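You operate a simulated robot arm through the tools that you are given. There is no shell and no other tool. Be economical: measure what you need, move in short steps, check, and stop when the job is done.

The job below is to be done with a simulated robot arm. You get a single attempt, and the scene is never put back.

JOB
Take the paper band and leave it on the pane of the light panel. Take the narrow gauge on the top of the machine bench and put it away on the top of the sample table. Put the gauge labelled "54 mm" from the top of the machine bench on the bottom shelf of the store rack. Fetch the grey cloth and set it on top of the loose liner. Put the small gauge on the top of the machine bench away on the shelf of the tester bench. Count the bottles on the top of the box table, then put as many of the tissue wraps from the top of the box table on the shelf of the box table. Take the liner bundle from the top of the tester bench and leave it on the shelf of the tester bench. Take the clear beaker labelled "W23" from the top of the green table and leave it in the divided box. Put the yellow cup on top of the blue tiny liner. Put the cloth on the top of the box table away on the middle left shelf of the wall rack. Take the orange from the shelf of the box table and leave it on the upper shelf of the tall rack. Open the right catch drawer. Do these in any order. Set down upright: paper band, yellow cup.

The check looks at the end state, three seconds after you hand in, the way a careful person would. Anything else that was tipped, shoved, dropped, spilled or broken makes it a failure. Flat cloth is picked up by pressing the open fingertips on it (5 to 10 N) and closing them slowly along it; thin cloth reads only 2 to 8 mm in the jaws.

ROBOT AND FRAMES
A 6-joint arm with a two-finger gripper on a trunk, on a base that drives. Base frame: it is fixed to the floor where the robot stands at the start and does not move with it; the origin is under the middle of the robot, x ahead of it, y to its left, z up. Units: mm, degrees, N and s.
Its first joint turns from -166.0 to 166.0 degrees. Places, roughly: bottle [-2000, -5000, 1000]; bottom shelf of the store rack [-3000, -5100, 200]; clear beaker [-5750, -500, 750]; cloth (13x6x3 cm) [-1600, -5300, 800]; divided box (25x13x6 cm) [-5900, -3300, 600]; gauge [1000, -3750, 750]; grey cloth (8x6x3 cm) [600, -4000, 800]; liner bundle (26x17x9 cm) [-1700, 3700, 800]; loose liner (25x17x4 cm) [900, 300, 900]; middle left shelf of the wall rack [-4400, 4100, 1200]; narrow gauge [1000, -3250, 750]; orange (6x6x6 cm) [-1700, -5300, 400]; pane of the light panel (25x20 cm) [-1240, 280, 640]; paper band [750, 0, 1000]; right catch drawer [-11200, -2500, 700]; shelf of the box table [-1600, -5100, 400]; shelf of the tester bench [-1700, 3900, 300]; small gauge [1000, -5250, 750]; tiny liner (25x8x4 cm) [-4600, -1300, 700]; tissue wrap (8x8x6 cm) [-1200, -5300, 900]; top of the sample table [900, 600, 900]; upper shelf of the tall rack [-4200, -5200, 1000]; yellow cup (6x6x8 cm) [-4800, -1400, 800]. Payload 2.45 kg.
Tool frame: the origin (TCP) lies between the finger pads and is the grasp point; the fingertips stand 20 mm ahead of it; z points along the fingers, y is the line along which they close. Largest opening 140 mm; the body of the gripper starts 168 mm behind the TCP.
Orientation is told as [roll, pitch, yaw] about the base's x, y, z axes, in that order, counted from this pose: with the fingers straight down and closing along the base's y, the tool's x points along the base's -x, its y along +y and its z along -z.

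CONTROLS
- The arm moves only by the tool servo_tool. Its argument "targets" is a list of rows, each an object (a shift or turn left out is 0, a gripper value left out holds the last) with "xyz": the shift along the tool's x, y, z in mm, a list of three; "rot": the turn, a rotation vector about the tool's x, y, z in degrees, a list of three. In form: [{"xyz": [tx, ty, tz], "rot": [ax, ay, az]}, ...]. A call has 1 to 10 rows; each row shifts and turns the commanded pose from where the row before left it, along the tool's axes as they then stand. "fingers" is the closure, from 0 (fully open) to 1 (shut), set as the call begins (left out, the last holds). Each row takes 0.2 s and may step no farther than 50 mm and 8.6 degrees from the row before; otherwise, or with a gripper value out of range, the whole call is refused. A pose out of reach is approached as far as the arm can. The call stops where the force on the tool passes 40 N (or 10 N more than at its start, if that is more) or the arm is blocked; 0.2 s more then pass. Each finger travels about 45 mm/s and halts on what it meets, pressing with about 42 N; the grip force reading is that of the motor and also rises with nothing between the fingers. The clock runs only during rows and for 0.2 s after the last one: add rows that do not move to give the fingers time. The reply holds the time, the measured pose of the TCP, the force on the tool along the base axes, the opening and the grip force, in the units named above and with some noise, with the torque about the TCP (base axes, N m) and any sound that the robot's microphone picked up.
- Cameras (640 x 400 px; columns grow to the right, rows downward): "scene" is now at [-181.3, 267.2, 1134.7]; the picture's right is [1.00, -0.09, -0.00], its down [-0.04, -0.41, -0.91] and it looks along [0.08, 0.91, -0.41] (base axes); focal length 214 px, centre (320, 200). "wrist" rides on the gripper at [78, 11, -209] in the tool frame; the picture's right is [-0.14, 0.99, 0.00], its down [-0.92, -0.13, -0.37] and it looks along [-0.37, -0.05, 0.93] (tool axes); focal length 280 px, centre (320, 200). There is no depth. A picture from a camera that has moved, and an enlarged one, comes with that camera's place and axes in the base frame and with its lens.
- grab_frame(camera): a new picture of that camera. No time passes.
- roll_base(legs): drives the robot by 1 to 6 legs, each [ahead, left, turn to the left] in mm, mm and degrees, along the robot's own axes; the way and the turn of a leg run together, so that a leg with both is an arc; at most 1500 mm and 180 degrees a leg. The arm and the cameras ride along, it lands a little off, and it stops where it bumps. It gives what a move gives.
- pan_tilt(pan, tilt): turns the head with the scene camera to pan (to the left, within 143 degrees either way) and tilt (down, from -29 to 69), counted from straight ahead of the robot. It gives what a move gives.
- enlarge(camera, box): a new picture of the part [left, top, right, bottom] of that camera's present view, enlarged. No time passes.
- finish_job(): hands the job in; it is judged then, once.

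Go step by step. Nothing tells you exact positions but the pictures and the camera data: compare them with the known pose of the tool, close in by small moves and look again before you grip or let go. The budget is 577 turns and 360 pictures, counting those below and the enlarged ones. Unless the task says otherwise, let go and move clear before handing in, and close with one line.

The tools are called after "Request:" as name(argument=value, ...) on one line, values as JSON. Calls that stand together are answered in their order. servo_tool: Moves the arm, as the interface text tells. Its arguments: {"type":"object","properties":{"targets":{"type":"array"},"fingers":{"type":"number"}},"required":["targets"]} The other tools are called the same way: roll_base (legs) drives the base; pan_tilt (pan, tilt) turns the head that bears the scene camera; grab_frame (camera) takes a picture; enlarge (camera, box) takes an enlarged picture of a part of a camera's view; finish_job () hands the job in.

At the start:

```text
time_s: 0.0
eef_pos: [436.0, 522.6, 1188.0]
tcp_rot: [0.0, 0.0, 0.0]
ft_force: [0.1, -0.1, 0.3]
moment: [-0.01, 0.0, 0.02]
gripper_width: 139.9
grasp_force: 0.0
robot x, y, heading: [2.2, 1.3, 0.1]
head pan, tilt: [84.8, 24.2]
```

scene: 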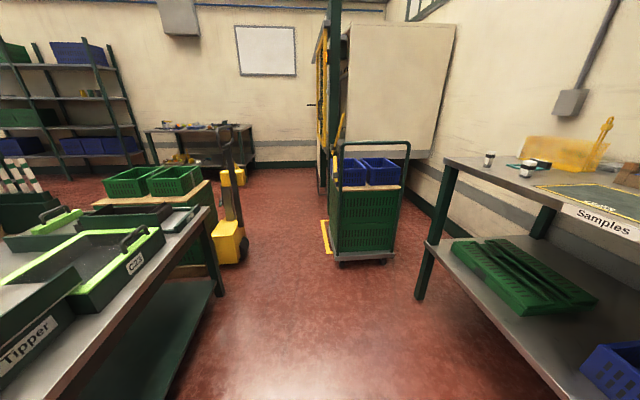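
wrist: 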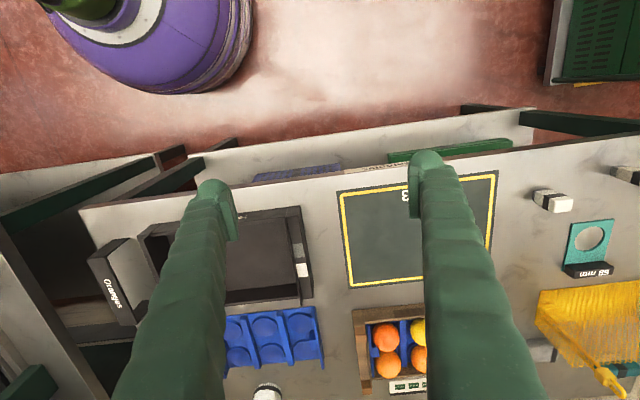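

I see the sample table ahead-left and a bench with trays on the left-rear. I will look ahead and around first.

Request:
pan_tilt(pan=10, tilt=30)

Request:
grab_frame(camera="scene")

```text
time_s: 1.5
eef_pos: [435.3, 524.3, 1188.2]
tcp_rot: [0.0, 0.0, -0.1]
ft_force: [0.0, -0.1, -0.7]
moment: [0.01, 0.02, 0.0]
gripper_width: 140.0
grasp_force: 0.1
robot x, y, heading: [1.1, -1.1, -0.1]
head pan, tilt: [10.0, 30.0]
```

```text
357 pictures are left
camera scene: at [-100.7, 191.0, 1125.4], right [0.17, -0.98, 0.0], down [-0.49, -0.09, -0.87], along [0.85, 0.15, -0.5], focal length 214 px, centre (320, 200)
```

scene: 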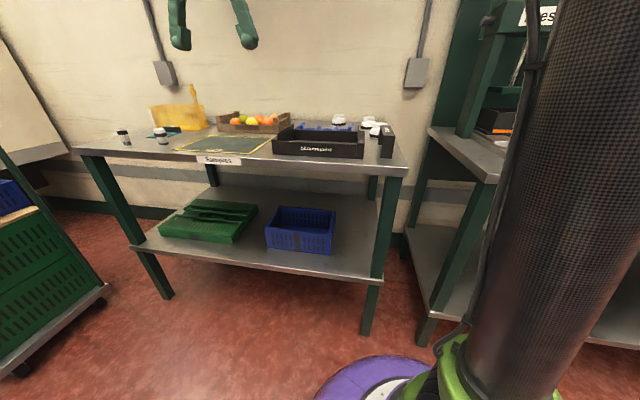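

I see the sample table ahead and another bench at right behind the trunk. I enlarge for details.

Request:
enlarge(camera="scene", box=[60, 70, 420, 190])

Request:
enlarge(camera="scene", box=[400, 0, 560, 200])

Request:
enlarge(camera="wrist", box=[60, 150, 640, 400])

```text
1.78 times, centred on (240, 130) of scene
camera zoom: at [-100.7, 191.0, 1125.4], right [0.17, -0.98, 0.0], down [-0.49, -0.09, -0.87], along [0.85, 0.15, -0.5], focal length 381 px, centre (462, 324)
```

zoom: 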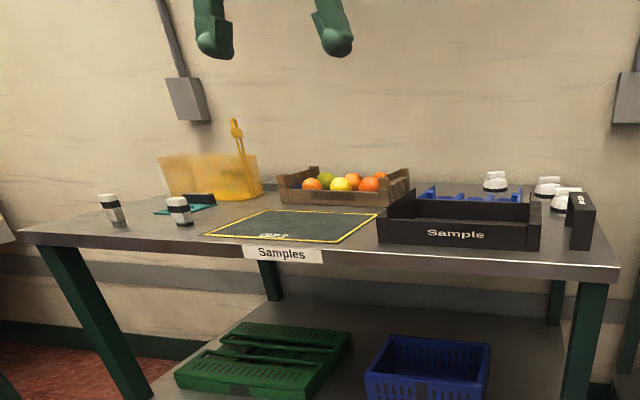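

```text
2.00 times, centred on (480, 100) of scene
camera zoom: at [-100.7, 191.0, 1125.4], right [0.17, -0.98, 0.0], down [-0.49, -0.09, -0.87], along [0.85, 0.15, -0.5], focal length 429 px, centre (0, 400)
```

zoom: 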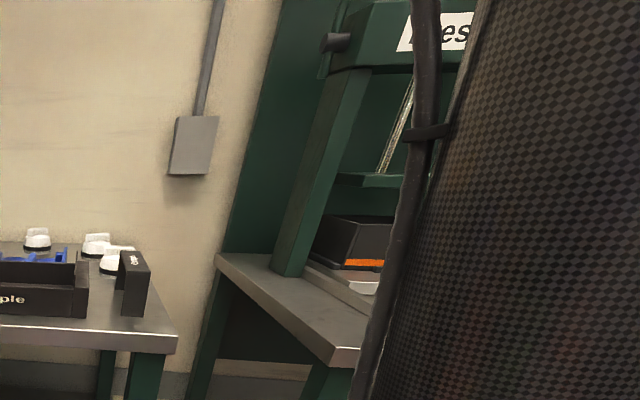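

```text
1.10 times, centred on (350, 275) of wrist
camera zoom: at [357.9, 533.2, 1397.6], right [0.14, 0.99, 0.0], down [0.92, -0.13, 0.37], along [0.37, -0.05, -0.93], focal length 309 px, centre (287, 117)
```

zoom: 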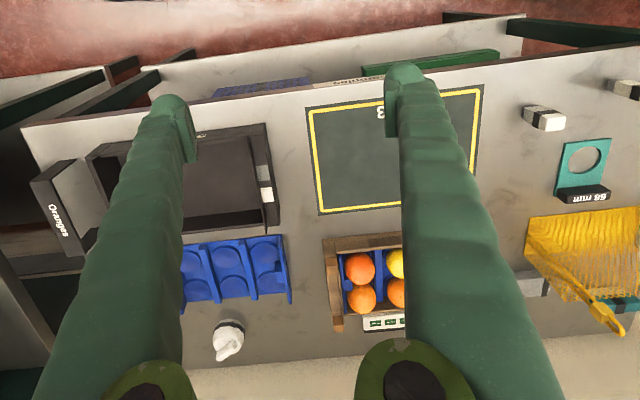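

The loose liner is the blue pocket tray on the sample table. I look around the rest of the room.

Request:
pan_tilt(pan=140, tilt=20)

Request:
grab_frame(camera="scene")

Request:
pan_tilt(pan=-120, tilt=20)

Request:
grab_frame(camera="scene")

```text
time_s: 3.6
eef_pos: [435.4, 522.2, 1188.0]
tcp_rot: [0.0, 0.0, 0.0]
ft_force: [0.6, 0.3, 0.2]
moment: [0.02, 0.0, -0.02]
gripper_width: 140.0
grasp_force: 0.1
robot x, y, heading: [-1.6, -0.1, -0.1]
head pan, tilt: [140.0, 20.0]
```

```text
353 pictures are left
camera scene: at [-261.1, 235.2, 1141.5], right [0.64, 0.77, 0.0], down [0.26, -0.22, -0.94], along [-0.72, 0.6, -0.34], focal length 214 px, centre (320, 200)
```

scene: 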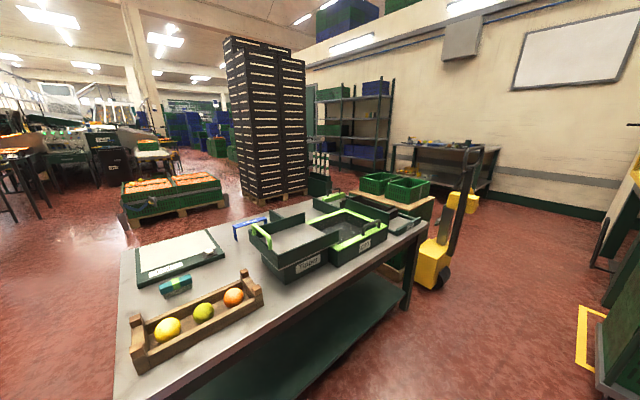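

```text
time_s: 7.2
eef_pos: [435.9, 523.4, 1187.8]
tcp_rot: [0.0, 0.0, 0.0]
ft_force: [0.4, 0.4, -0.1]
moment: [0.02, 0.03, 0.0]
gripper_width: 140.3
grasp_force: 0.0
robot x, y, heading: [-1.3, -2.5, 0.1]
head pan, tilt: [-120.0, 20.0]
```

```text
352 pictures are left
camera scene: at [-236.3, 94.6, 1141.5], right [-0.87, 0.5, 0.0], down [0.17, 0.3, -0.94], along [-0.47, -0.81, -0.34], focal length 214 px, centre (320, 200)
```

scene: 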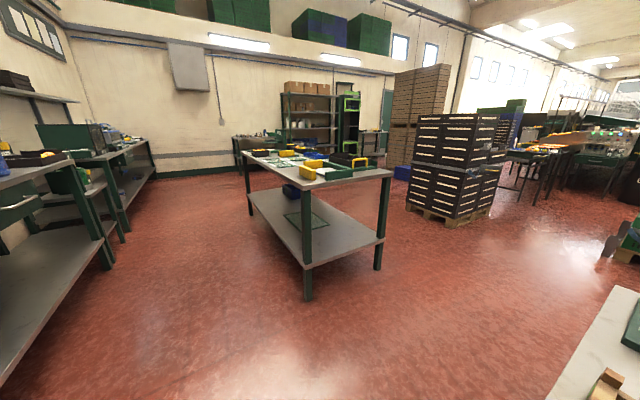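

The pane is on the table behind me; the floor to my right is free. I pull the arm in a bit and slide right to see the press.

Request:
servo_tool(targets=[{"xyz": [50, 0, 0]}, {"xyz": [50, 0, 0]}, {"xyz": [50, 0, 0]}, {"xyz": [50, 0, 0]}, {"xyz": [0, 0, 0]}])

Request:
roll_base(legs=[[-100, -500, 0]])

Request:
pan_tilt(pan=0, tilt=20)

Request:
grab_frame(camera="scene")

Request:
grab_frame(camera="wrist")

```text
time_s: 8.4
eef_pos: [236.3, 524.9, 1188.1]
tcp_rot: [0.0, 0.0, 0.0]
ft_force: [-0.7, 0.6, 0.2]
moment: [-0.01, 0.03, 0.02]
gripper_width: 139.9
grasp_force: 0.1
robot x, y, heading: [-2.2, 0.0, 0.2]
head pan, tilt: [-120.0, 20.0]
```

```text
time_s: 11.4
eef_pos: [136.2, 33.1, 1189.5]
tcp_rot: [0.0, 0.0, 0.3]
ft_force: [-0.1, 0.7, -0.1]
moment: [0.02, 0.02, -0.01]
gripper_width: 139.9
grasp_force: 0.0
robot x, y, heading: [-96.8, -492.1, 0.5]
head pan, tilt: [-120.0, 20.0]
```

```text
time_s: 13.4
eef_pos: [136.7, 33.7, 1189.3]
tcp_rot: [0.0, 0.0, 0.2]
ft_force: [0.2, -0.3, 0.3]
moment: [-0.02, 0.01, -0.01]
gripper_width: 139.8
grasp_force: 0.0
robot x, y, heading: [-98.8, -492.9, 0.1]
head pan, tilt: [0.0, 20.0]
```

```text
351 pictures are left
camera scene: at [-195.5, -318.0, 1141.5], right [0.0, -1.0, 0.0], down [-0.34, 0.0, -0.94], along [0.94, 0.0, -0.34], focal length 214 px, centre (320, 200)
```

scene: 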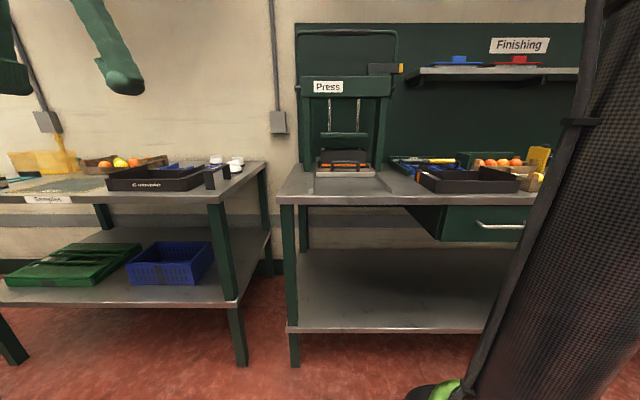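

```text
350 pictures are left
camera wrist: at [58.0, 42.9, 1398.8], right [0.13, 0.99, 0.0], down [0.92, -0.12, 0.37], along [0.37, -0.05, -0.93], focal length 280 px, centre (320, 200)
```

wrist: 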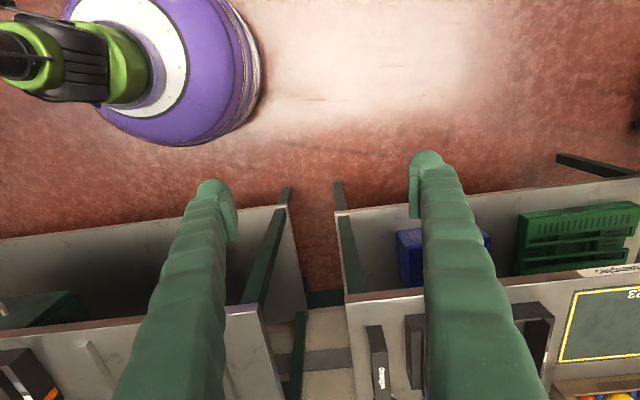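

Request:
enlarge(camera="scene", box=[270, 50, 430, 210])

Request:
enlarge(camera="scene", box=[380, 130, 560, 250])

```text
2.50 times, centred on (350, 130) of scene
camera zoom: at [-195.5, -318.0, 1141.5], right [0.0, -1.0, 0.0], down [-0.34, 0.0, -0.94], along [0.94, 0.0, -0.34], focal length 536 px, centre (245, 375)
```

zoom: 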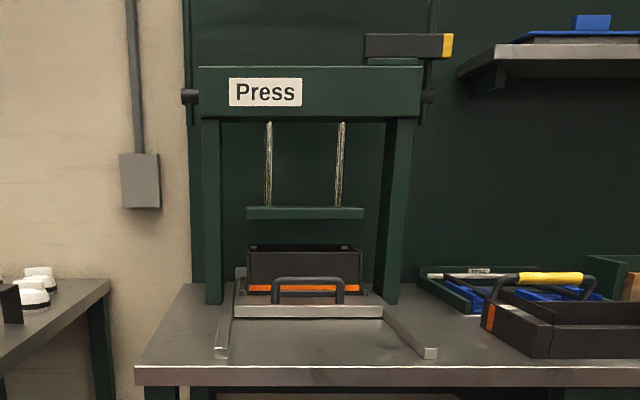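

```text
3.33 times, centred on (470, 190) of scene
camera zoom: at [-195.5, -318.0, 1141.5], right [0.0, -1.0, 0.0], down [-0.34, 0.0, -0.94], along [0.94, 0.0, -0.34], focal length 715 px, centre (-180, 233)
```

zoom: 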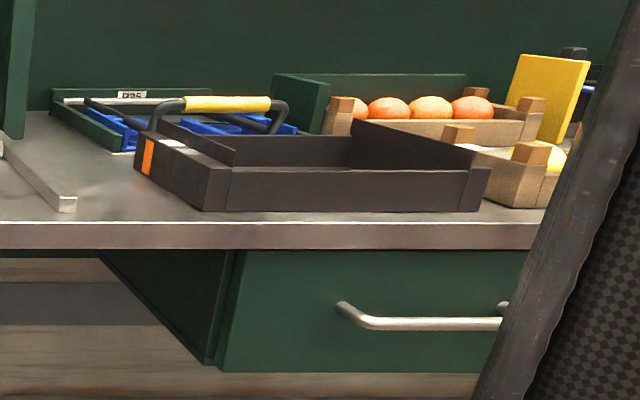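

The nominal paper band spot is near the right end of the sample table. I enlarge there.

Request:
enlarge(camera="scene", box=[150, 130, 290, 220])

Request:
enlarge(camera="wrist", box=[310, 280, 570, 400])

```text
4.44 times, centred on (220, 175) of scene
camera zoom: at [-195.5, -318.0, 1141.5], right [0.0, -1.0, 0.0], down [-0.34, 0.0, -0.94], along [0.94, 0.0, -0.34], focal length 953 px, centre (764, 311)
```

zoom: 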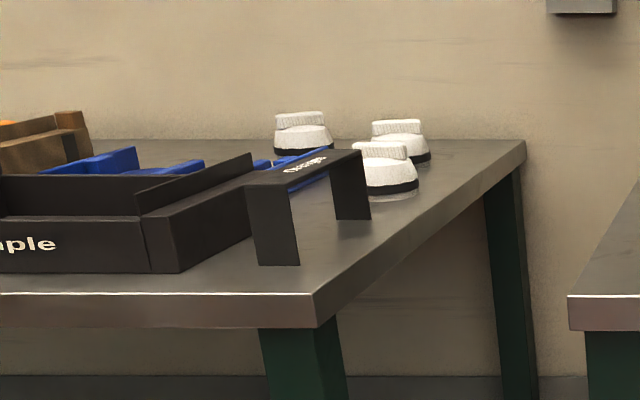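

```text
2.46 times, centred on (440, 340) of wrist
camera zoom: at [58.0, 42.9, 1398.8], right [0.13, 0.99, 0.0], down [0.92, -0.12, 0.37], along [0.37, -0.05, -0.93], focal length 690 px, centre (25, -145)
```

zoom: 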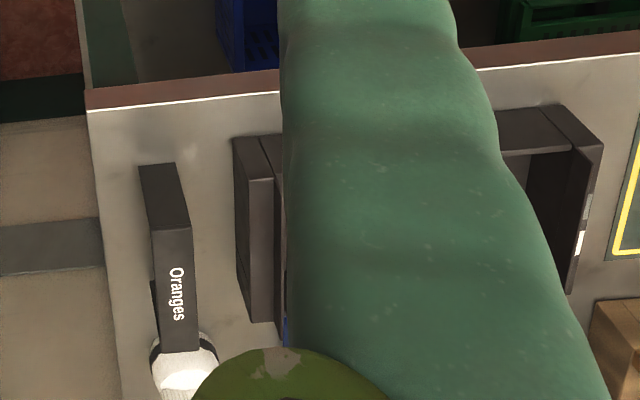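

The paper band is the black arch labelled "Oranges", top centre near (670, 98, 966), table top about z 898. I drive closer.

Request:
roll_base(legs=[[100, 320, 0]])

Request:
servo_tool(targets=[{"xyz": [-45, -20, 0]}, {"xyz": [-45, -45, 0]}, {"xyz": [-45, -45, 0]}, {"xyz": [-45, -45, 0]}, {"xyz": [-40, -45, 0]}, {"xyz": [0, 0, 0]}], fingers=0.57)

Request:
grab_frame(camera="wrist")

```text
time_s: 15.6
eef_pos: [234.3, 353.5, 1189.4]
tcp_rot: [0.1, -0.1, 0.3]
ft_force: [0.8, -1.1, 0.7]
moment: [0.01, -0.04, 0.0]
gripper_width: 139.9
grasp_force: 0.0
robot x, y, heading: [-0.7, -169.6, 0.3]
head pan, tilt: [0.0, 20.0]
```

```text
refused: row 2 steps farther than a row can; nothing moved
```

```text
345 pictures are left
camera wrist: at [155.2, 363.7, 1398.7], right [0.13, 0.99, 0.0], down [0.92, -0.12, 0.37], along [0.37, -0.05, -0.93], focal length 280 px, centre (320, 200)
```

wrist: 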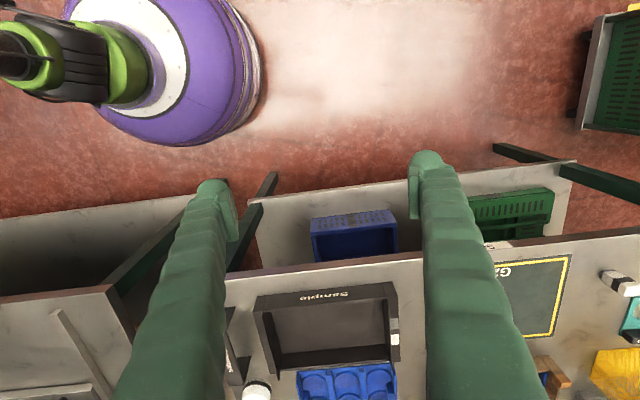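

The step was too long; I use shorter ones.

Request:
servo_tool(targets=[{"xyz": [-40, -25, 0]}, {"xyz": [-40, -25, 0]}, {"xyz": [-40, -25, 0]}, {"xyz": [-40, -25, 0]}, {"xyz": [-40, -25, 0]}, {"xyz": [-40, -25, 0]}, {"xyz": [-40, -25, 0]}, {"xyz": [-40, -25, 0]}, {"xyz": [-40, -25, 0]}, {"xyz": [-40, -25, 0]}], fingers=0.57)

Request:
grab_frame(camera="wrist")

```text
time_s: 17.8
eef_pos: [635.9, 105.2, 1185.1]
tcp_rot: [0.0, 0.0, 0.3]
ft_force: [-0.7, 0.3, 0.0]
moment: [-0.03, -0.09, 0.01]
gripper_width: 60.3
grasp_force: 0.1
robot x, y, heading: [-0.7, -167.9, 0.3]
head pan, tilt: [0.0, 20.0]
```

```text
344 pictures are left
camera wrist: at [557.7, 115.1, 1395.1], right [0.13, 0.99, 0.0], down [0.92, -0.12, 0.37], along [0.37, -0.05, -0.93], focal length 280 px, centre (320, 200)
```

wrist: 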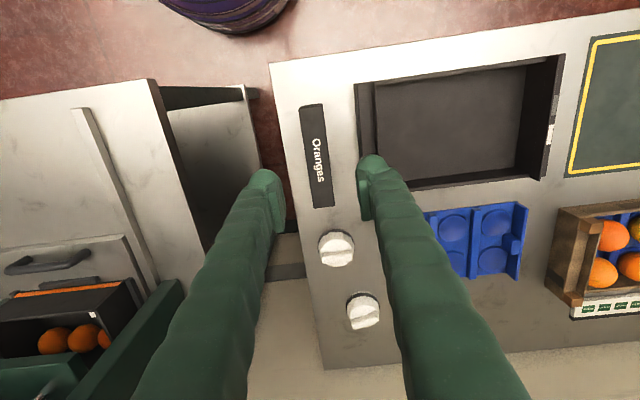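

The arch is centred near (655, 97). I align and descend to about 30 mm above first.

Request:
servo_tool(targets=[{"xyz": [-19, -8, 0]}, {"xyz": [0, 0, 50]}, {"xyz": [0, 0, 50]}, {"xyz": [0, 0, 50]}, {"xyz": [0, 0, 20]}, {"xyz": [0, 0, 0]}])

Request:
grab_frame(camera="wrist")

```text
time_s: 19.2
eef_pos: [655.6, 96.9, 1017.2]
tcp_rot: [0.0, 0.0, 0.4]
ft_force: [-0.7, 0.8, -0.4]
moment: [0.02, -0.02, 0.05]
gripper_width: 60.4
grasp_force: 0.1
robot x, y, heading: [0.3, -171.0, 0.4]
head pan, tilt: [0.0, 20.0]
```

```text
343 pictures are left
camera wrist: at [576.8, 107.1, 1227.0], right [0.13, 0.99, 0.0], down [0.92, -0.12, 0.37], along [0.37, -0.05, -0.93], focal length 280 px, centre (320, 200)
```

wrist: 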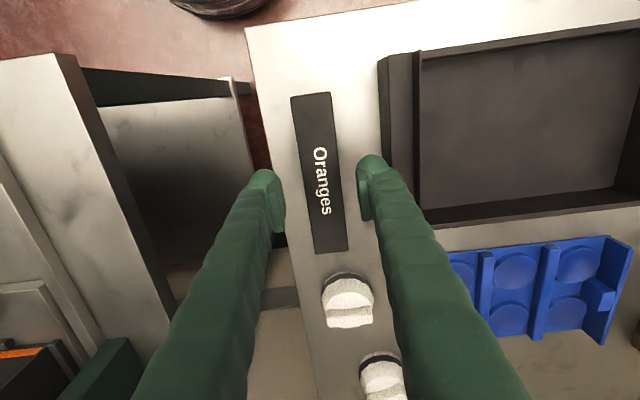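

Aligned. I descend and close gently.

Request:
servo_tool(targets=[{"xyz": [0, 0, 40]}, {"xyz": [0, 0, 27]}, {"xyz": [0, 0, 0]}])

Request:
servo_tool(targets=[{"xyz": [0, 0, 0]}, {"xyz": [0, 0, 0]}, {"xyz": [0, 0, 0]}], fingers=0.76)

Request:
grab_frame(camera="wrist")

```text
time_s: 20.0
eef_pos: [654.0, 98.0, 951.1]
tcp_rot: [-0.1, 0.0, 0.3]
ft_force: [0.3, 0.1, -1.0]
moment: [0.02, -0.01, 0.01]
gripper_width: 60.1
grasp_force: 0.1
robot x, y, heading: [0.4, -174.9, 0.3]
head pan, tilt: [0.0, 20.0]
```

```text
time_s: 20.8
eef_pos: [653.9, 97.9, 951.4]
tcp_rot: [0.1, 0.0, 0.3]
ft_force: [0.4, 0.3, 0.2]
moment: [-0.03, 0.02, 0.02]
gripper_width: 34.3
grasp_force: 0.3
robot x, y, heading: [-1.4, -172.1, 0.2]
head pan, tilt: [0.0, 20.0]
```

```text
342 pictures are left
camera wrist: at [576.3, 106.9, 1161.3], right [0.13, 0.99, 0.0], down [0.92, -0.12, 0.37], along [0.37, -0.05, -0.93], focal length 280 px, centre (320, 200)
```

wrist: 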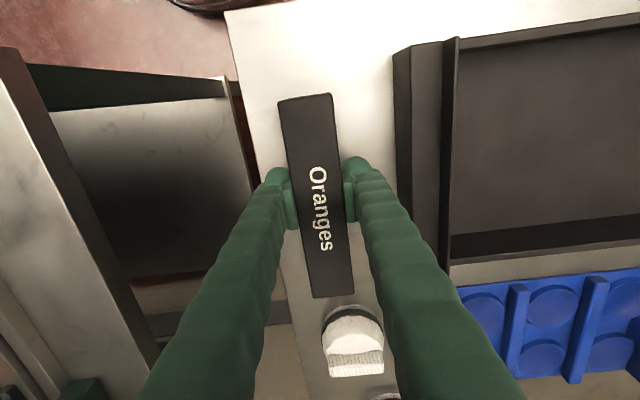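

Barely touching. I close a bit more.

Request:
servo_tool(targets=[{"xyz": [0, 0, 0]}, {"xyz": [0, 0, 0]}, {"xyz": [0, 0, 0]}], fingers=0.8)

```text
time_s: 21.6
eef_pos: [655.1, 97.6, 951.6]
tcp_rot: [0.0, 0.0, 0.3]
ft_force: [-0.7, 0.6, -0.6]
moment: [-0.02, 0.02, -0.03]
gripper_width: 31.9
grasp_force: 42.1
robot x, y, heading: [-0.5, -175.3, 0.4]
head pan, tilt: [0.0, 20.0]
```

Gripped at 32 mm. I lift it and check.

Request:
servo_tool(targets=[{"xyz": [0, 0, -30]}, {"xyz": [0, 0, -50]}, {"xyz": [0, 0, -50]}, {"xyz": [0, 0, -50]}, {"xyz": [0, 0, -50]}, {"xyz": [0, 0, 0]}])

Request:
grab_frame(camera="wrist")

```text
time_s: 23.0
eef_pos: [651.1, 96.5, 1182.6]
tcp_rot: [0.0, 0.1, 0.3]
ft_force: [-0.2, 0.8, -0.3]
moment: [0.0, 0.01, -0.02]
gripper_width: 32.1
grasp_force: 42.1
robot x, y, heading: [-4.1, -174.6, 0.4]
head pan, tilt: [0.0, 20.0]
```

```text
341 pictures are left
camera wrist: at [573.3, 107.0, 1392.6], right [0.13, 0.99, 0.0], down [0.92, -0.12, 0.37], along [0.37, -0.05, -0.93], focal length 280 px, centre (320, 200)
```

wrist: 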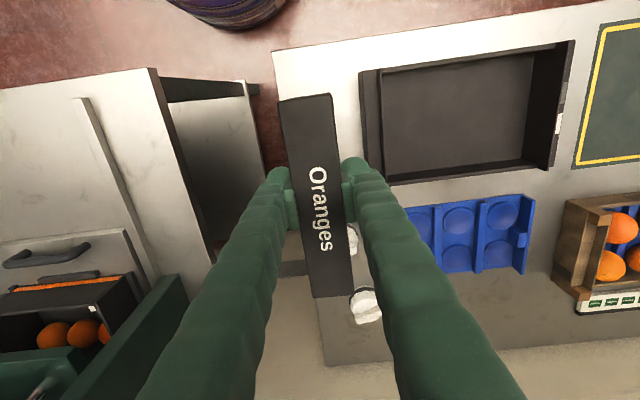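

Held well. I retract, then drive to the end of the light-panel table.

Request:
servo_tool(targets=[{"xyz": [50, 0, 0]}, {"xyz": [50, 0, 0]}, {"xyz": [50, 0, 0]}, {"xyz": [50, 0, 0]}, {"xyz": [50, 0, 0]}, {"xyz": [50, 0, 0]}, {"xyz": [50, 0, 0]}, {"xyz": [0, 0, 0]}])

Request:
roll_base(legs=[[-150, -250, 0], [0, 0, 90], [0, 1000, 0]])

Request:
pan_tilt(pan=-15, tilt=35)

Request:
grab_frame(camera="scene")

Request:
grab_frame(camera="wrist")

```text
time_s: 24.8
eef_pos: [302.1, 97.6, 1181.6]
tcp_rot: [0.1, 0.0, 0.3]
ft_force: [-0.1, -0.1, -0.2]
moment: [0.04, -0.01, 0.0]
gripper_width: 31.9
grasp_force: 42.0
robot x, y, heading: [-0.1, -171.2, 0.1]
head pan, tilt: [0.0, 20.0]
```

```text
time_s: 35.4
eef_pos: [-1417.2, -153.1, 1181.3]
tcp_rot: [0.0, -0.1, 91.8]
ft_force: [0.6, -0.3, 0.2]
moment: [0.0, -0.03, 0.02]
gripper_width: 32.0
grasp_force: 42.6
robot x, y, heading: [-1140.1, -447.8, 91.7]
head pan, tilt: [0.0, 20.0]
```

```text
time_s: 36.1
eef_pos: [-1418.8, -154.6, 1180.4]
tcp_rot: [-0.1, 0.0, 91.8]
ft_force: [-0.2, -0.8, -0.6]
moment: [0.0, -0.02, 0.03]
gripper_width: 31.9
grasp_force: 42.0
robot x, y, heading: [-1139.6, -447.9, 91.6]
head pan, tilt: [-15.0, 35.0]
```

```text
340 pictures are left
camera scene: at [-1289.9, -558.6, 1117.7], right [0.97, -0.23, 0.0], down [-0.13, -0.56, -0.82], along [0.19, 0.8, -0.57], focal length 214 px, centre (320, 200)
```

scene: 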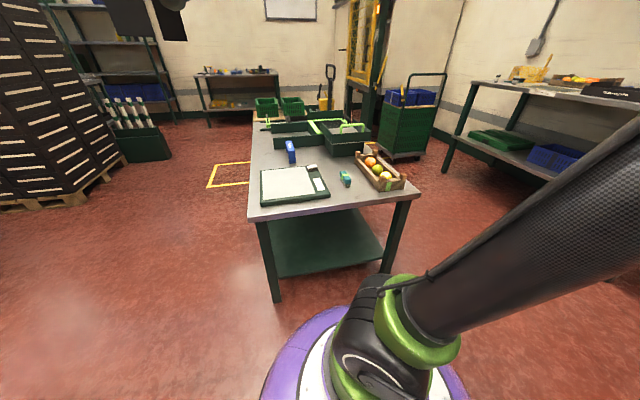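

```text
339 pictures are left
camera wrist: at [-1426.5, -232.8, 1391.4], right [-0.99, 0.11, 0.0], down [0.1, 0.92, 0.37], along [0.04, 0.37, -0.93], focal length 280 px, centre (320, 200)
```

wrist: 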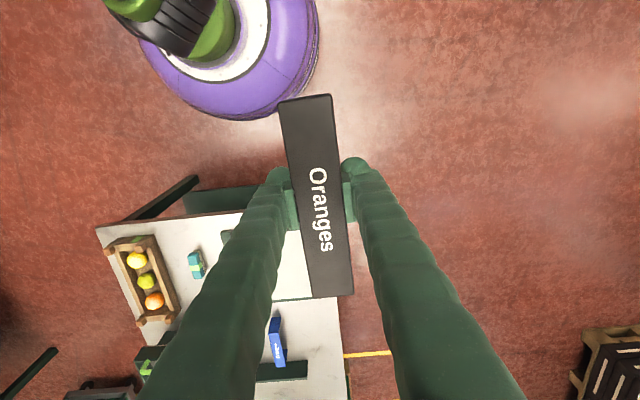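

Request:
enlarge(camera="scene", box=[235, 110, 435, 235])

```text
3.20 times, centred on (335, 172) of scene
camera zoom: at [-1289.9, -558.6, 1117.7], right [0.97, -0.23, 0.0], down [-0.13, -0.56, -0.82], along [0.19, 0.8, -0.57], focal length 686 px, centre (272, 288)
```

zoom: 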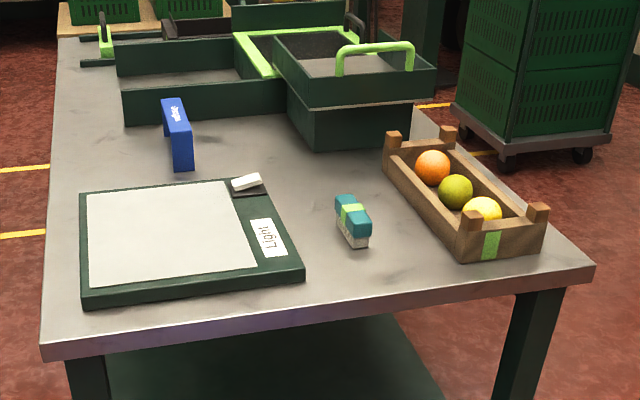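

The pane's centre is at about (-1242, 272, 645), long side along y. I bring the band above it.

Request:
servo_tool(targets=[{"xyz": [-42, -19, 0]}, {"xyz": [-42, -19, 0]}, {"xyz": [-42, -19, 0]}, {"xyz": [-42, -19, 0]}, {"xyz": [-42, -19, 0]}, {"xyz": [-42, -19, 0]}, {"xyz": [-42, -19, 0]}, {"xyz": [-42, -19, 0]}, {"xyz": [-42, -19, 0]}, {"xyz": [-42, -19, 0]}])

Request:
servo_tool(targets=[{"xyz": [0, 0, 50]}, {"xyz": [0, 0, 50]}, {"xyz": [0, 0, 50]}, {"xyz": [0, 0, 50]}, {"xyz": [0, 0, 50]}, {"xyz": [0, 0, 50]}, {"xyz": [0, 0, 50]}, {"xyz": [0, 0, 50]}, {"xyz": [0, 0, 0]}])

Request:
grab_frame(camera="wrist")

Request:
grab_frame(camera="scene")

```text
time_s: 38.3
eef_pos: [-1239.8, 271.3, 1181.4]
tcp_rot: [-0.1, 0.0, 91.7]
ft_force: [0.3, -0.6, -0.9]
moment: [0.12, -0.04, 0.0]
gripper_width: 32.2
grasp_force: 41.8
robot x, y, heading: [-1141.7, -447.8, 91.5]
head pan, tilt: [-15.0, 35.0]
```

```text
time_s: 40.3
eef_pos: [-1240.2, 271.7, 780.8]
tcp_rot: [0.1, 0.0, 91.7]
ft_force: [-0.7, -0.2, 0.4]
moment: [-0.02, -0.01, 0.0]
gripper_width: 31.9
grasp_force: 42.3
robot x, y, heading: [-1140.8, -450.0, 91.6]
head pan, tilt: [-15.0, 35.0]
```

```text
337 pictures are left
camera wrist: at [-1249.0, 192.9, 991.3], right [-0.99, 0.11, 0.0], down [0.1, 0.92, 0.37], along [0.04, 0.37, -0.93], focal length 280 px, centre (320, 200)
```

wrist: 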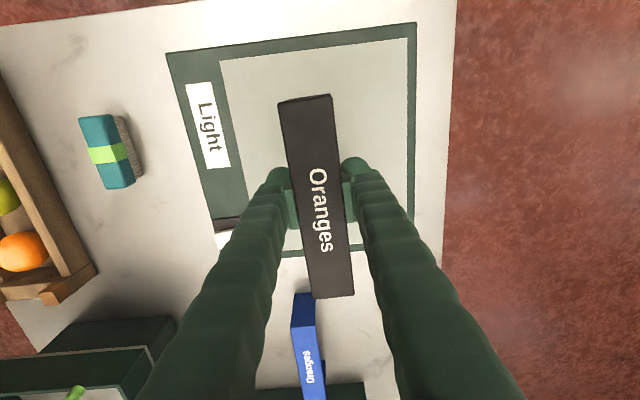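

```text
336 pictures are left
camera scene: at [-1289.9, -558.5, 1117.6], right [0.97, -0.23, 0.0], down [-0.13, -0.56, -0.82], along [0.19, 0.8, -0.57], focal length 214 px, centre (320, 200)
```

scene: 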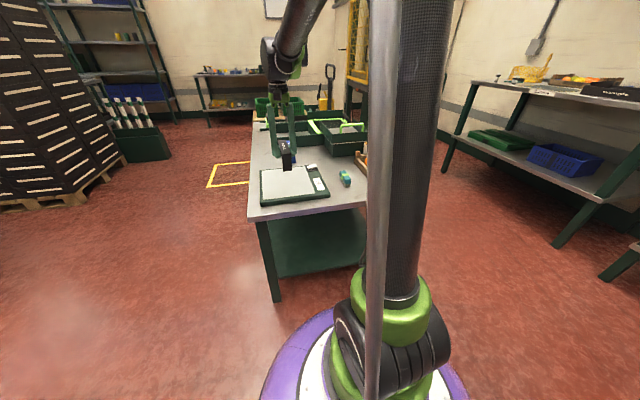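

Well centred over the pane. I lower it and feel for contact in small steps.

Request:
servo_tool(targets=[{"xyz": [0, 0, 40]}, {"xyz": [0, 0, 30]}, {"xyz": [0, 0, 0]}])

Request:
enlarge(camera="scene", box=[240, 110, 360, 210])

```text
time_s: 41.1
eef_pos: [-1239.9, 272.9, 710.8]
tcp_rot: [0.0, -0.1, 91.7]
ft_force: [-0.5, 0.1, 0.5]
moment: [-0.03, 0.02, -0.01]
gripper_width: 32.1
grasp_force: 41.8
robot x, y, heading: [-1143.5, -448.9, 91.9]
head pan, tilt: [-15.0, 35.0]
```

```text
4.00 times, centred on (300, 160) of scene
camera zoom: at [-1289.9, -558.5, 1117.6], right [0.97, -0.23, 0.0], down [-0.13, -0.56, -0.82], along [0.19, 0.8, -0.57], focal length 858 px, centre (400, 360)
```

zoom: 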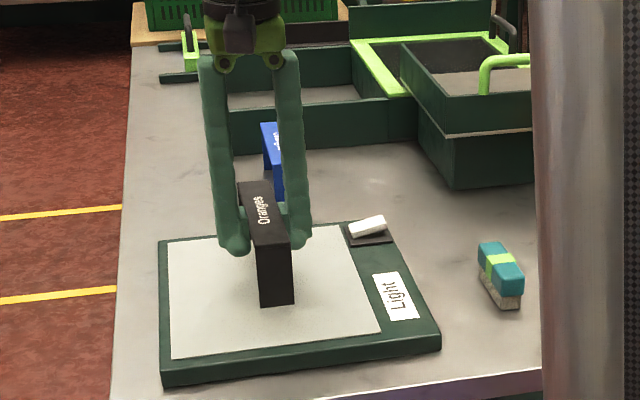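

Request:
servo_tool(targets=[{"xyz": [0, 0, 4]}, {"xyz": [0, 0, 4]}, {"xyz": [0, 0, 0]}])

Request:
servo_tool(targets=[{"xyz": [0, 0, 3]}, {"xyz": [0, 0, 0]}])

Request:
servo_tool(targets=[{"xyz": [0, 0, 3]}, {"xyz": [0, 0, 0]}])

```text
time_s: 41.9
eef_pos: [-1240.8, 272.1, 702.4]
tcp_rot: [0.1, 0.0, 91.7]
ft_force: [0.5, 0.7, 0.4]
moment: [-0.01, 0.03, -0.01]
gripper_width: 31.9
grasp_force: 42.1
robot x, y, heading: [-1144.6, -449.4, 91.3]
head pan, tilt: [-15.0, 35.0]
```

```text
time_s: 42.5
eef_pos: [-1241.0, 271.6, 699.1]
tcp_rot: [0.0, 0.0, 91.7]
ft_force: [-0.2, 0.0, 1.1]
moment: [-0.06, -0.02, -0.01]
gripper_width: 32.0
grasp_force: 42.5
robot x, y, heading: [-1140.7, -452.3, 91.6]
head pan, tilt: [-15.0, 35.0]
```

```text
time_s: 43.1
eef_pos: [-1240.4, 272.3, 695.6]
tcp_rot: [-0.1, 0.0, 91.8]
ft_force: [-0.4, 0.0, -0.4]
moment: [0.0, -0.01, -0.02]
gripper_width: 31.5
grasp_force: 41.8
robot x, y, heading: [-1141.6, -449.2, 91.8]
head pan, tilt: [-15.0, 35.0]
```

Request:
servo_tool(targets=[{"xyz": [0, 0, 3]}, {"xyz": [0, 0, 0]}])

Request:
servo_tool(targets=[{"xyz": [0, 0, 3]}, {"xyz": [0, 0, 0]}])

Request:
enlarge(camera="scene", box=[250, 140, 350, 205])

```text
time_s: 43.7
eef_pos: [-1239.5, 272.7, 693.3]
tcp_rot: [-0.1, 0.0, 91.8]
ft_force: [-1.7, 1.6, 16.6]
moment: [0.04, -0.21, 0.01]
gripper_width: 31.8
grasp_force: 41.9
robot x, y, heading: [-1142.3, -449.9, 91.5]
head pan, tilt: [-15.0, 35.0]
```

```text
time_s: 44.1
eef_pos: [-1240.3, 272.9, 694.7]
tcp_rot: [-0.1, -0.1, 91.8]
ft_force: [0.0, -4.2, 20.0]
moment: [-0.01, -0.13, -0.01]
gripper_width: 31.8
grasp_force: 41.8
robot x, y, heading: [-1141.3, -450.2, 91.7]
head pan, tilt: [-15.0, 35.0]
stopped in row 1: the force on the tool passed its limit at 44 N (the readings are from after the stop); the commanded pose is now the measured one
```

```text
6.15 times, centred on (300, 172) of scene
camera zoom: at [-1289.8, -559.3, 1117.6], right [0.97, -0.23, 0.0], down [-0.13, -0.56, -0.82], along [0.19, 0.8, -0.57], focal length 1320 px, centre (443, 369)
```

zoom: 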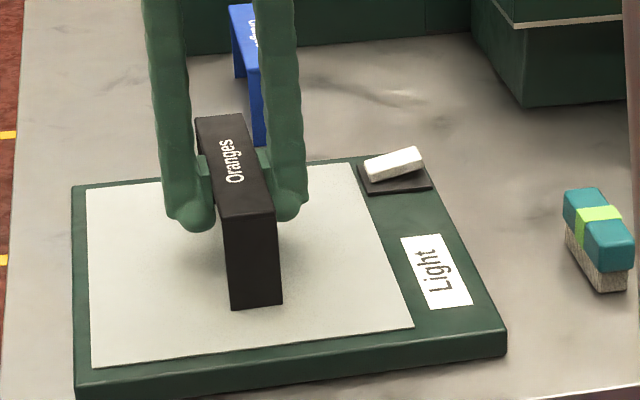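

It stands on the pane. I open and move clear upward.

Request:
servo_tool(targets=[{"xyz": [0, 0, -1]}, {"xyz": [0, 0, 0]}, {"xyz": [0, 0, 0]}, {"xyz": [0, 0, 0]}], fingers=0.5)

Request:
servo_tool(targets=[{"xyz": [0, 0, -30]}, {"xyz": [0, 0, -50]}, {"xyz": [0, 0, -50]}, {"xyz": [0, 0, -50]}, {"xyz": [0, 0, -50]}, {"xyz": [0, 0, -50]}, {"xyz": [0, 0, -50]}, {"xyz": [0, 0, -50]}, {"xyz": [0, 0, -50]}, {"xyz": [0, 0, -50]}])

Request:
grab_frame(camera="wrist")

```text
time_s: 45.1
eef_pos: [-1241.7, 272.9, 693.6]
tcp_rot: [0.0, 0.0, 91.7]
ft_force: [-0.6, 0.6, -0.2]
moment: [0.02, 0.01, 0.0]
gripper_width: 69.9
grasp_force: 0.0
robot x, y, heading: [-1144.6, -451.2, 91.5]
head pan, tilt: [-15.0, 35.0]
```

```text
time_s: 47.3
eef_pos: [-1239.6, 272.1, 1175.7]
tcp_rot: [0.0, 0.0, 91.7]
ft_force: [0.2, 0.6, -0.2]
moment: [-0.02, -0.04, 0.01]
gripper_width: 70.0
grasp_force: 0.0
robot x, y, heading: [-1139.3, -452.0, 91.6]
head pan, tilt: [-15.0, 35.0]
```

```text
333 pictures are left
camera wrist: at [-1247.7, 192.6, 1385.1], right [-0.99, 0.11, 0.0], down [0.1, 0.92, 0.37], along [0.04, 0.37, -0.93], focal length 280 px, centre (320, 200)
```

wrist: 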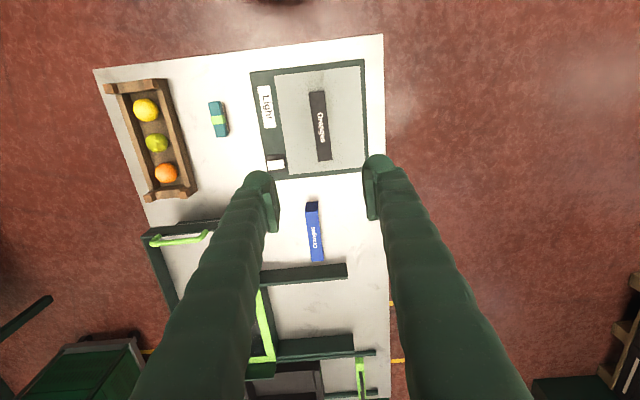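

Band is standing fine. I retract, turn to face +x, and drive to the machine bench along the aisle.

Request:
servo_tool(targets=[{"xyz": [50, 0, 0]}, {"xyz": [50, 0, 0]}, {"xyz": [50, 0, 0]}, {"xyz": [50, 0, 0]}, {"xyz": [50, 0, 0]}, {"xyz": [50, 0, 0]}, {"xyz": [50, 0, 0]}, {"xyz": [50, 0, 0]}, {"xyz": [0, 0, 0]}])

Request:
roll_base(legs=[[0, 0, -91.7], [1080, 0, 0], [0, -1300, 0], [0, -1300, 0]])

Request:
pan_tilt(pan=0, tilt=25)

Request:
grab_frame(camera="scene")

Request:
pan_tilt(pan=-110, tilt=25)

Request:
grab_frame(camera="scene")

```text
time_s: 49.3
eef_pos: [-1229.2, -127.8, 1175.2]
tcp_rot: [0.0, -0.2, 91.6]
ft_force: [-0.6, 0.2, 0.1]
moment: [0.03, 0.03, 0.0]
gripper_width: 70.0
grasp_force: 0.2
robot x, y, heading: [-1142.3, -448.8, 91.5]
head pan, tilt: [-15.0, 35.0]
```

```text
time_s: 70.9
eef_pos: [219.2, -2971.0, 1174.7]
tcp_rot: [-0.1, -0.2, -1.4]
ft_force: [0.9, 0.4, 0.0]
moment: [0.01, 0.02, 0.0]
gripper_width: 69.9
grasp_force: 0.1
robot x, y, heading: [-105.5, -3041.8, -1.8]
head pan, tilt: [-15.0, 35.0]
```

```text
time_s: 71.7
eef_pos: [219.2, -2970.8, 1174.4]
tcp_rot: [0.0, -0.2, -1.3]
ft_force: [0.7, 0.3, 0.6]
moment: [0.0, 0.0, 0.0]
gripper_width: 69.9
grasp_force: 0.0
robot x, y, heading: [-104.7, -3046.3, -1.3]
head pan, tilt: [0.0, 25.0]
```

```text
332 pictures are left
camera scene: at [-201.2, -2864.8, 1133.3], right [-0.02, -1.0, 0.0], down [-0.42, 0.01, -0.91], along [0.91, -0.02, -0.42], focal length 214 px, centre (320, 200)
```

scene: 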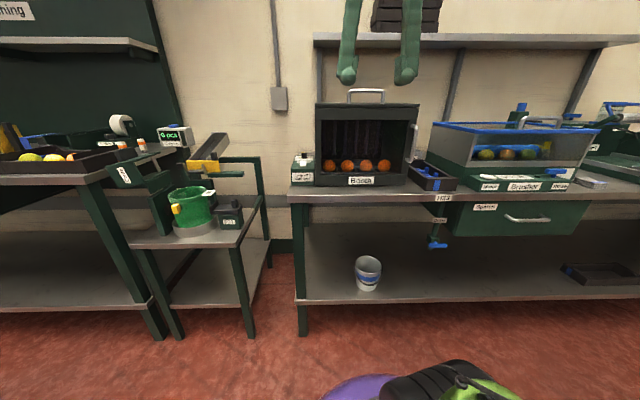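

```text
time_s: 73.6
eef_pos: [218.0, -2970.9, 1175.5]
tcp_rot: [0.0, -0.1, -1.3]
ft_force: [-0.2, 0.0, 0.3]
moment: [0.0, -0.01, 0.0]
gripper_width: 69.9
grasp_force: 0.0
robot x, y, heading: [-106.5, -3041.0, -1.2]
head pan, tilt: [-110.0, 25.0]
```

```text
331 pictures are left
camera scene: at [-326.7, -2948.5, 1133.4], right [-0.93, 0.36, 0.0], down [0.15, 0.39, -0.91], along [-0.33, -0.84, -0.42], focal length 214 px, centre (320, 200)
```

scene: 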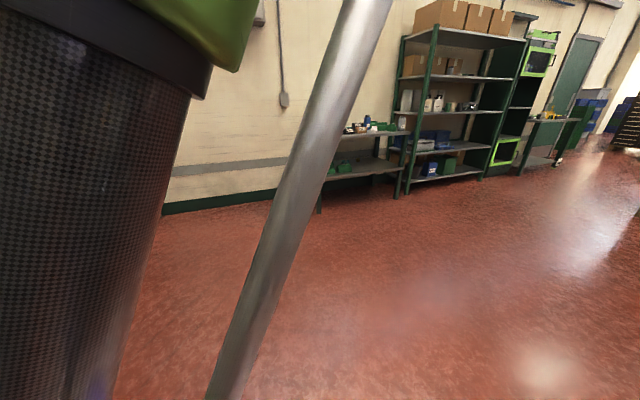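

The machine bench starts at about y -2900. I move farther along and look closely.

Request:
roll_base(legs=[[0, -400, 1.3]])

Request:
pan_tilt(pan=0, tilt=25)

Request:
enlarge(camera="scene", box=[120, 80, 360, 230])

Request:
enlarge(camera="scene", box=[340, 80, 580, 230])

```text
time_s: 76.0
eef_pos: [211.5, -3355.3, 1174.5]
tcp_rot: [0.0, -0.2, 0.1]
ft_force: [-0.3, 0.0, -0.1]
moment: [0.02, 0.02, 0.01]
gripper_width: 69.9
grasp_force: 0.0
robot x, y, heading: [-112.2, -3435.2, -0.0]
head pan, tilt: [-110.0, 25.0]
```

```text
time_s: 77.9
eef_pos: [211.5, -3356.6, 1174.4]
tcp_rot: [0.1, 0.0, -0.1]
ft_force: [0.3, 0.5, 0.0]
moment: [0.01, -0.02, 0.0]
gripper_width: 69.9
grasp_force: 0.1
robot x, y, heading: [-114.1, -3434.2, 0.2]
head pan, tilt: [0.0, 25.0]
```

```text
2.67 times, centred on (240, 155) of scene
camera zoom: at [-209.7, -3259.6, 1133.4], right [0.0, -1.0, 0.0], down [-0.42, 0.0, -0.91], along [0.91, 0.0, -0.42], focal length 572 px, centre (533, 320)
```

zoom: 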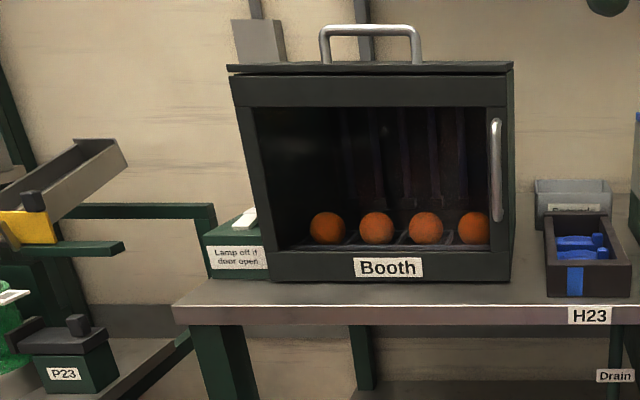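

```text
2.67 times, centred on (460, 155) of scene
camera zoom: at [-209.7, -3259.6, 1133.4], right [0.0, -1.0, 0.0], down [-0.42, 0.0, -0.91], along [0.91, 0.0, -0.42], focal length 572 px, centre (-53, 320)
```

zoom: 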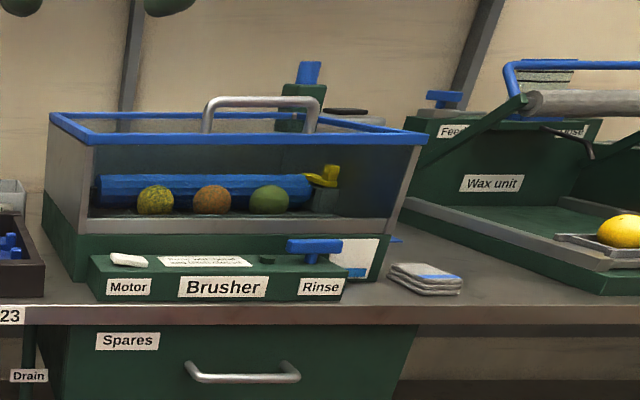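

The grey cloth is the folded cloth beside the Brusher. I look for gauges with the wrist camera from above.

Request:
servo_tool(targets=[{"xyz": [-50, 0, 0]}, {"xyz": [-50, 0, 0]}, {"xyz": [-50, 0, 0]}, {"xyz": [-50, 0, 0]}, {"xyz": [-30, 0, 0]}, {"xyz": [0, 0, 0]}])

Request:
grab_frame(camera="wrist")

Request:
grab_frame(camera="scene")

```text
time_s: 79.3
eef_pos: [441.4, -3355.2, 1174.4]
tcp_rot: [0.1, -0.1, 0.0]
ft_force: [-0.7, 0.7, 0.3]
moment: [0.04, -0.02, -0.03]
gripper_width: 70.0
grasp_force: 0.0
robot x, y, heading: [-114.9, -3433.8, -0.2]
head pan, tilt: [0.0, 25.0]
```

```text
328 pictures are left
camera wrist: at [364.1, -3344.1, 1383.9], right [0.14, 0.99, 0.0], down [0.92, -0.13, 0.37], along [0.37, -0.05, -0.93], focal length 280 px, centre (320, 200)
```

wrist: 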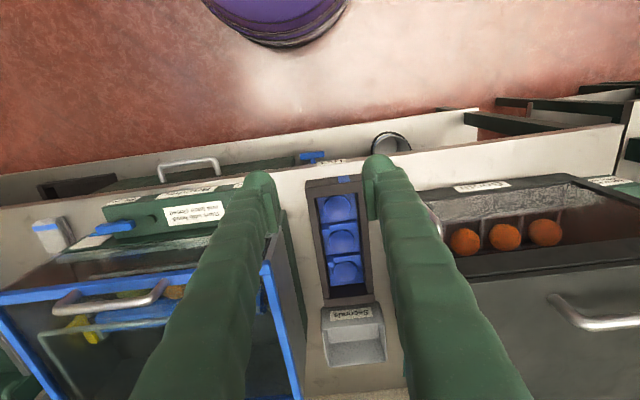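

```text
327 pictures are left
camera scene: at [-209.6, -3259.5, 1133.4], right [0.0, -1.0, 0.0], down [-0.42, 0.0, -0.91], along [0.91, 0.0, -0.42], focal length 214 px, centre (320, 200)
```

scene: 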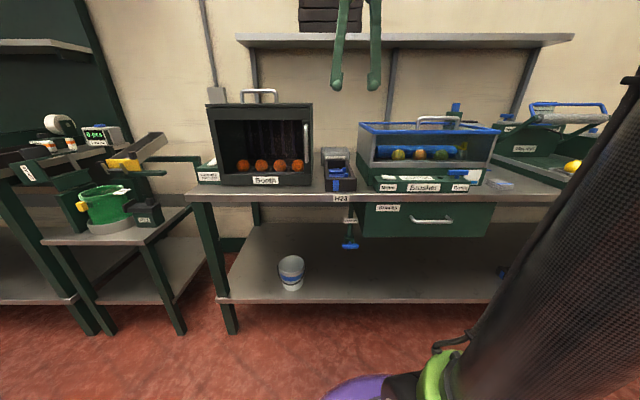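

No gauges here yet. I move farther along the bench.

Request:
servo_tool(targets=[{"xyz": [50, 0, 0]}, {"xyz": [50, 0, 0]}, {"xyz": [30, 0, 0]}])

Request:
roll_base(legs=[[0, -900, 0]])

Request:
grab_frame(camera="scene")

Request:
grab_frame(camera="wrist")

```text
time_s: 80.1
eef_pos: [313.3, -3355.1, 1173.7]
tcp_rot: [-0.1, 0.0, -0.1]
ft_force: [0.1, 0.3, -0.5]
moment: [0.0, 0.05, -0.02]
gripper_width: 70.3
grasp_force: 0.1
robot x, y, heading: [-111.2, -3433.4, 0.1]
head pan, tilt: [0.0, 25.0]
```

```text
time_s: 84.8
eef_pos: [316.0, -4239.8, 1175.1]
tcp_rot: [-0.1, -0.1, 0.5]
ft_force: [-0.5, 0.0, 0.0]
moment: [-0.01, -0.04, 0.06]
gripper_width: 70.0
grasp_force: 0.0
robot x, y, heading: [-109.1, -4325.3, 0.5]
head pan, tilt: [0.0, 25.0]
```

```text
326 pictures are left
camera scene: at [-207.2, -4150.5, 1133.4], right [0.01, -1.0, 0.0], down [-0.42, 0.0, -0.91], along [0.91, 0.01, -0.42], focal length 214 px, centre (320, 200)
```

scene: 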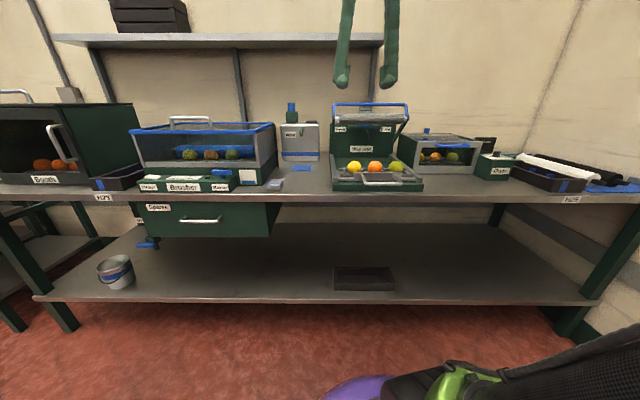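

```text
325 pictures are left
camera wrist: at [237.3, -4231.1, 1383.7], right [0.13, 0.99, 0.0], down [0.92, -0.12, 0.37], along [0.37, -0.05, -0.93], focal length 280 px, centre (320, 200)
```

wrist: 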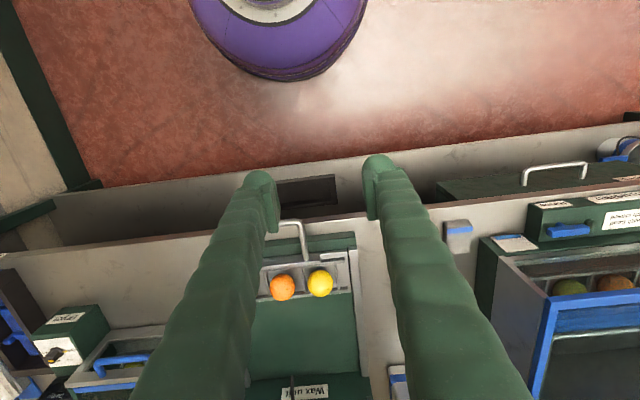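

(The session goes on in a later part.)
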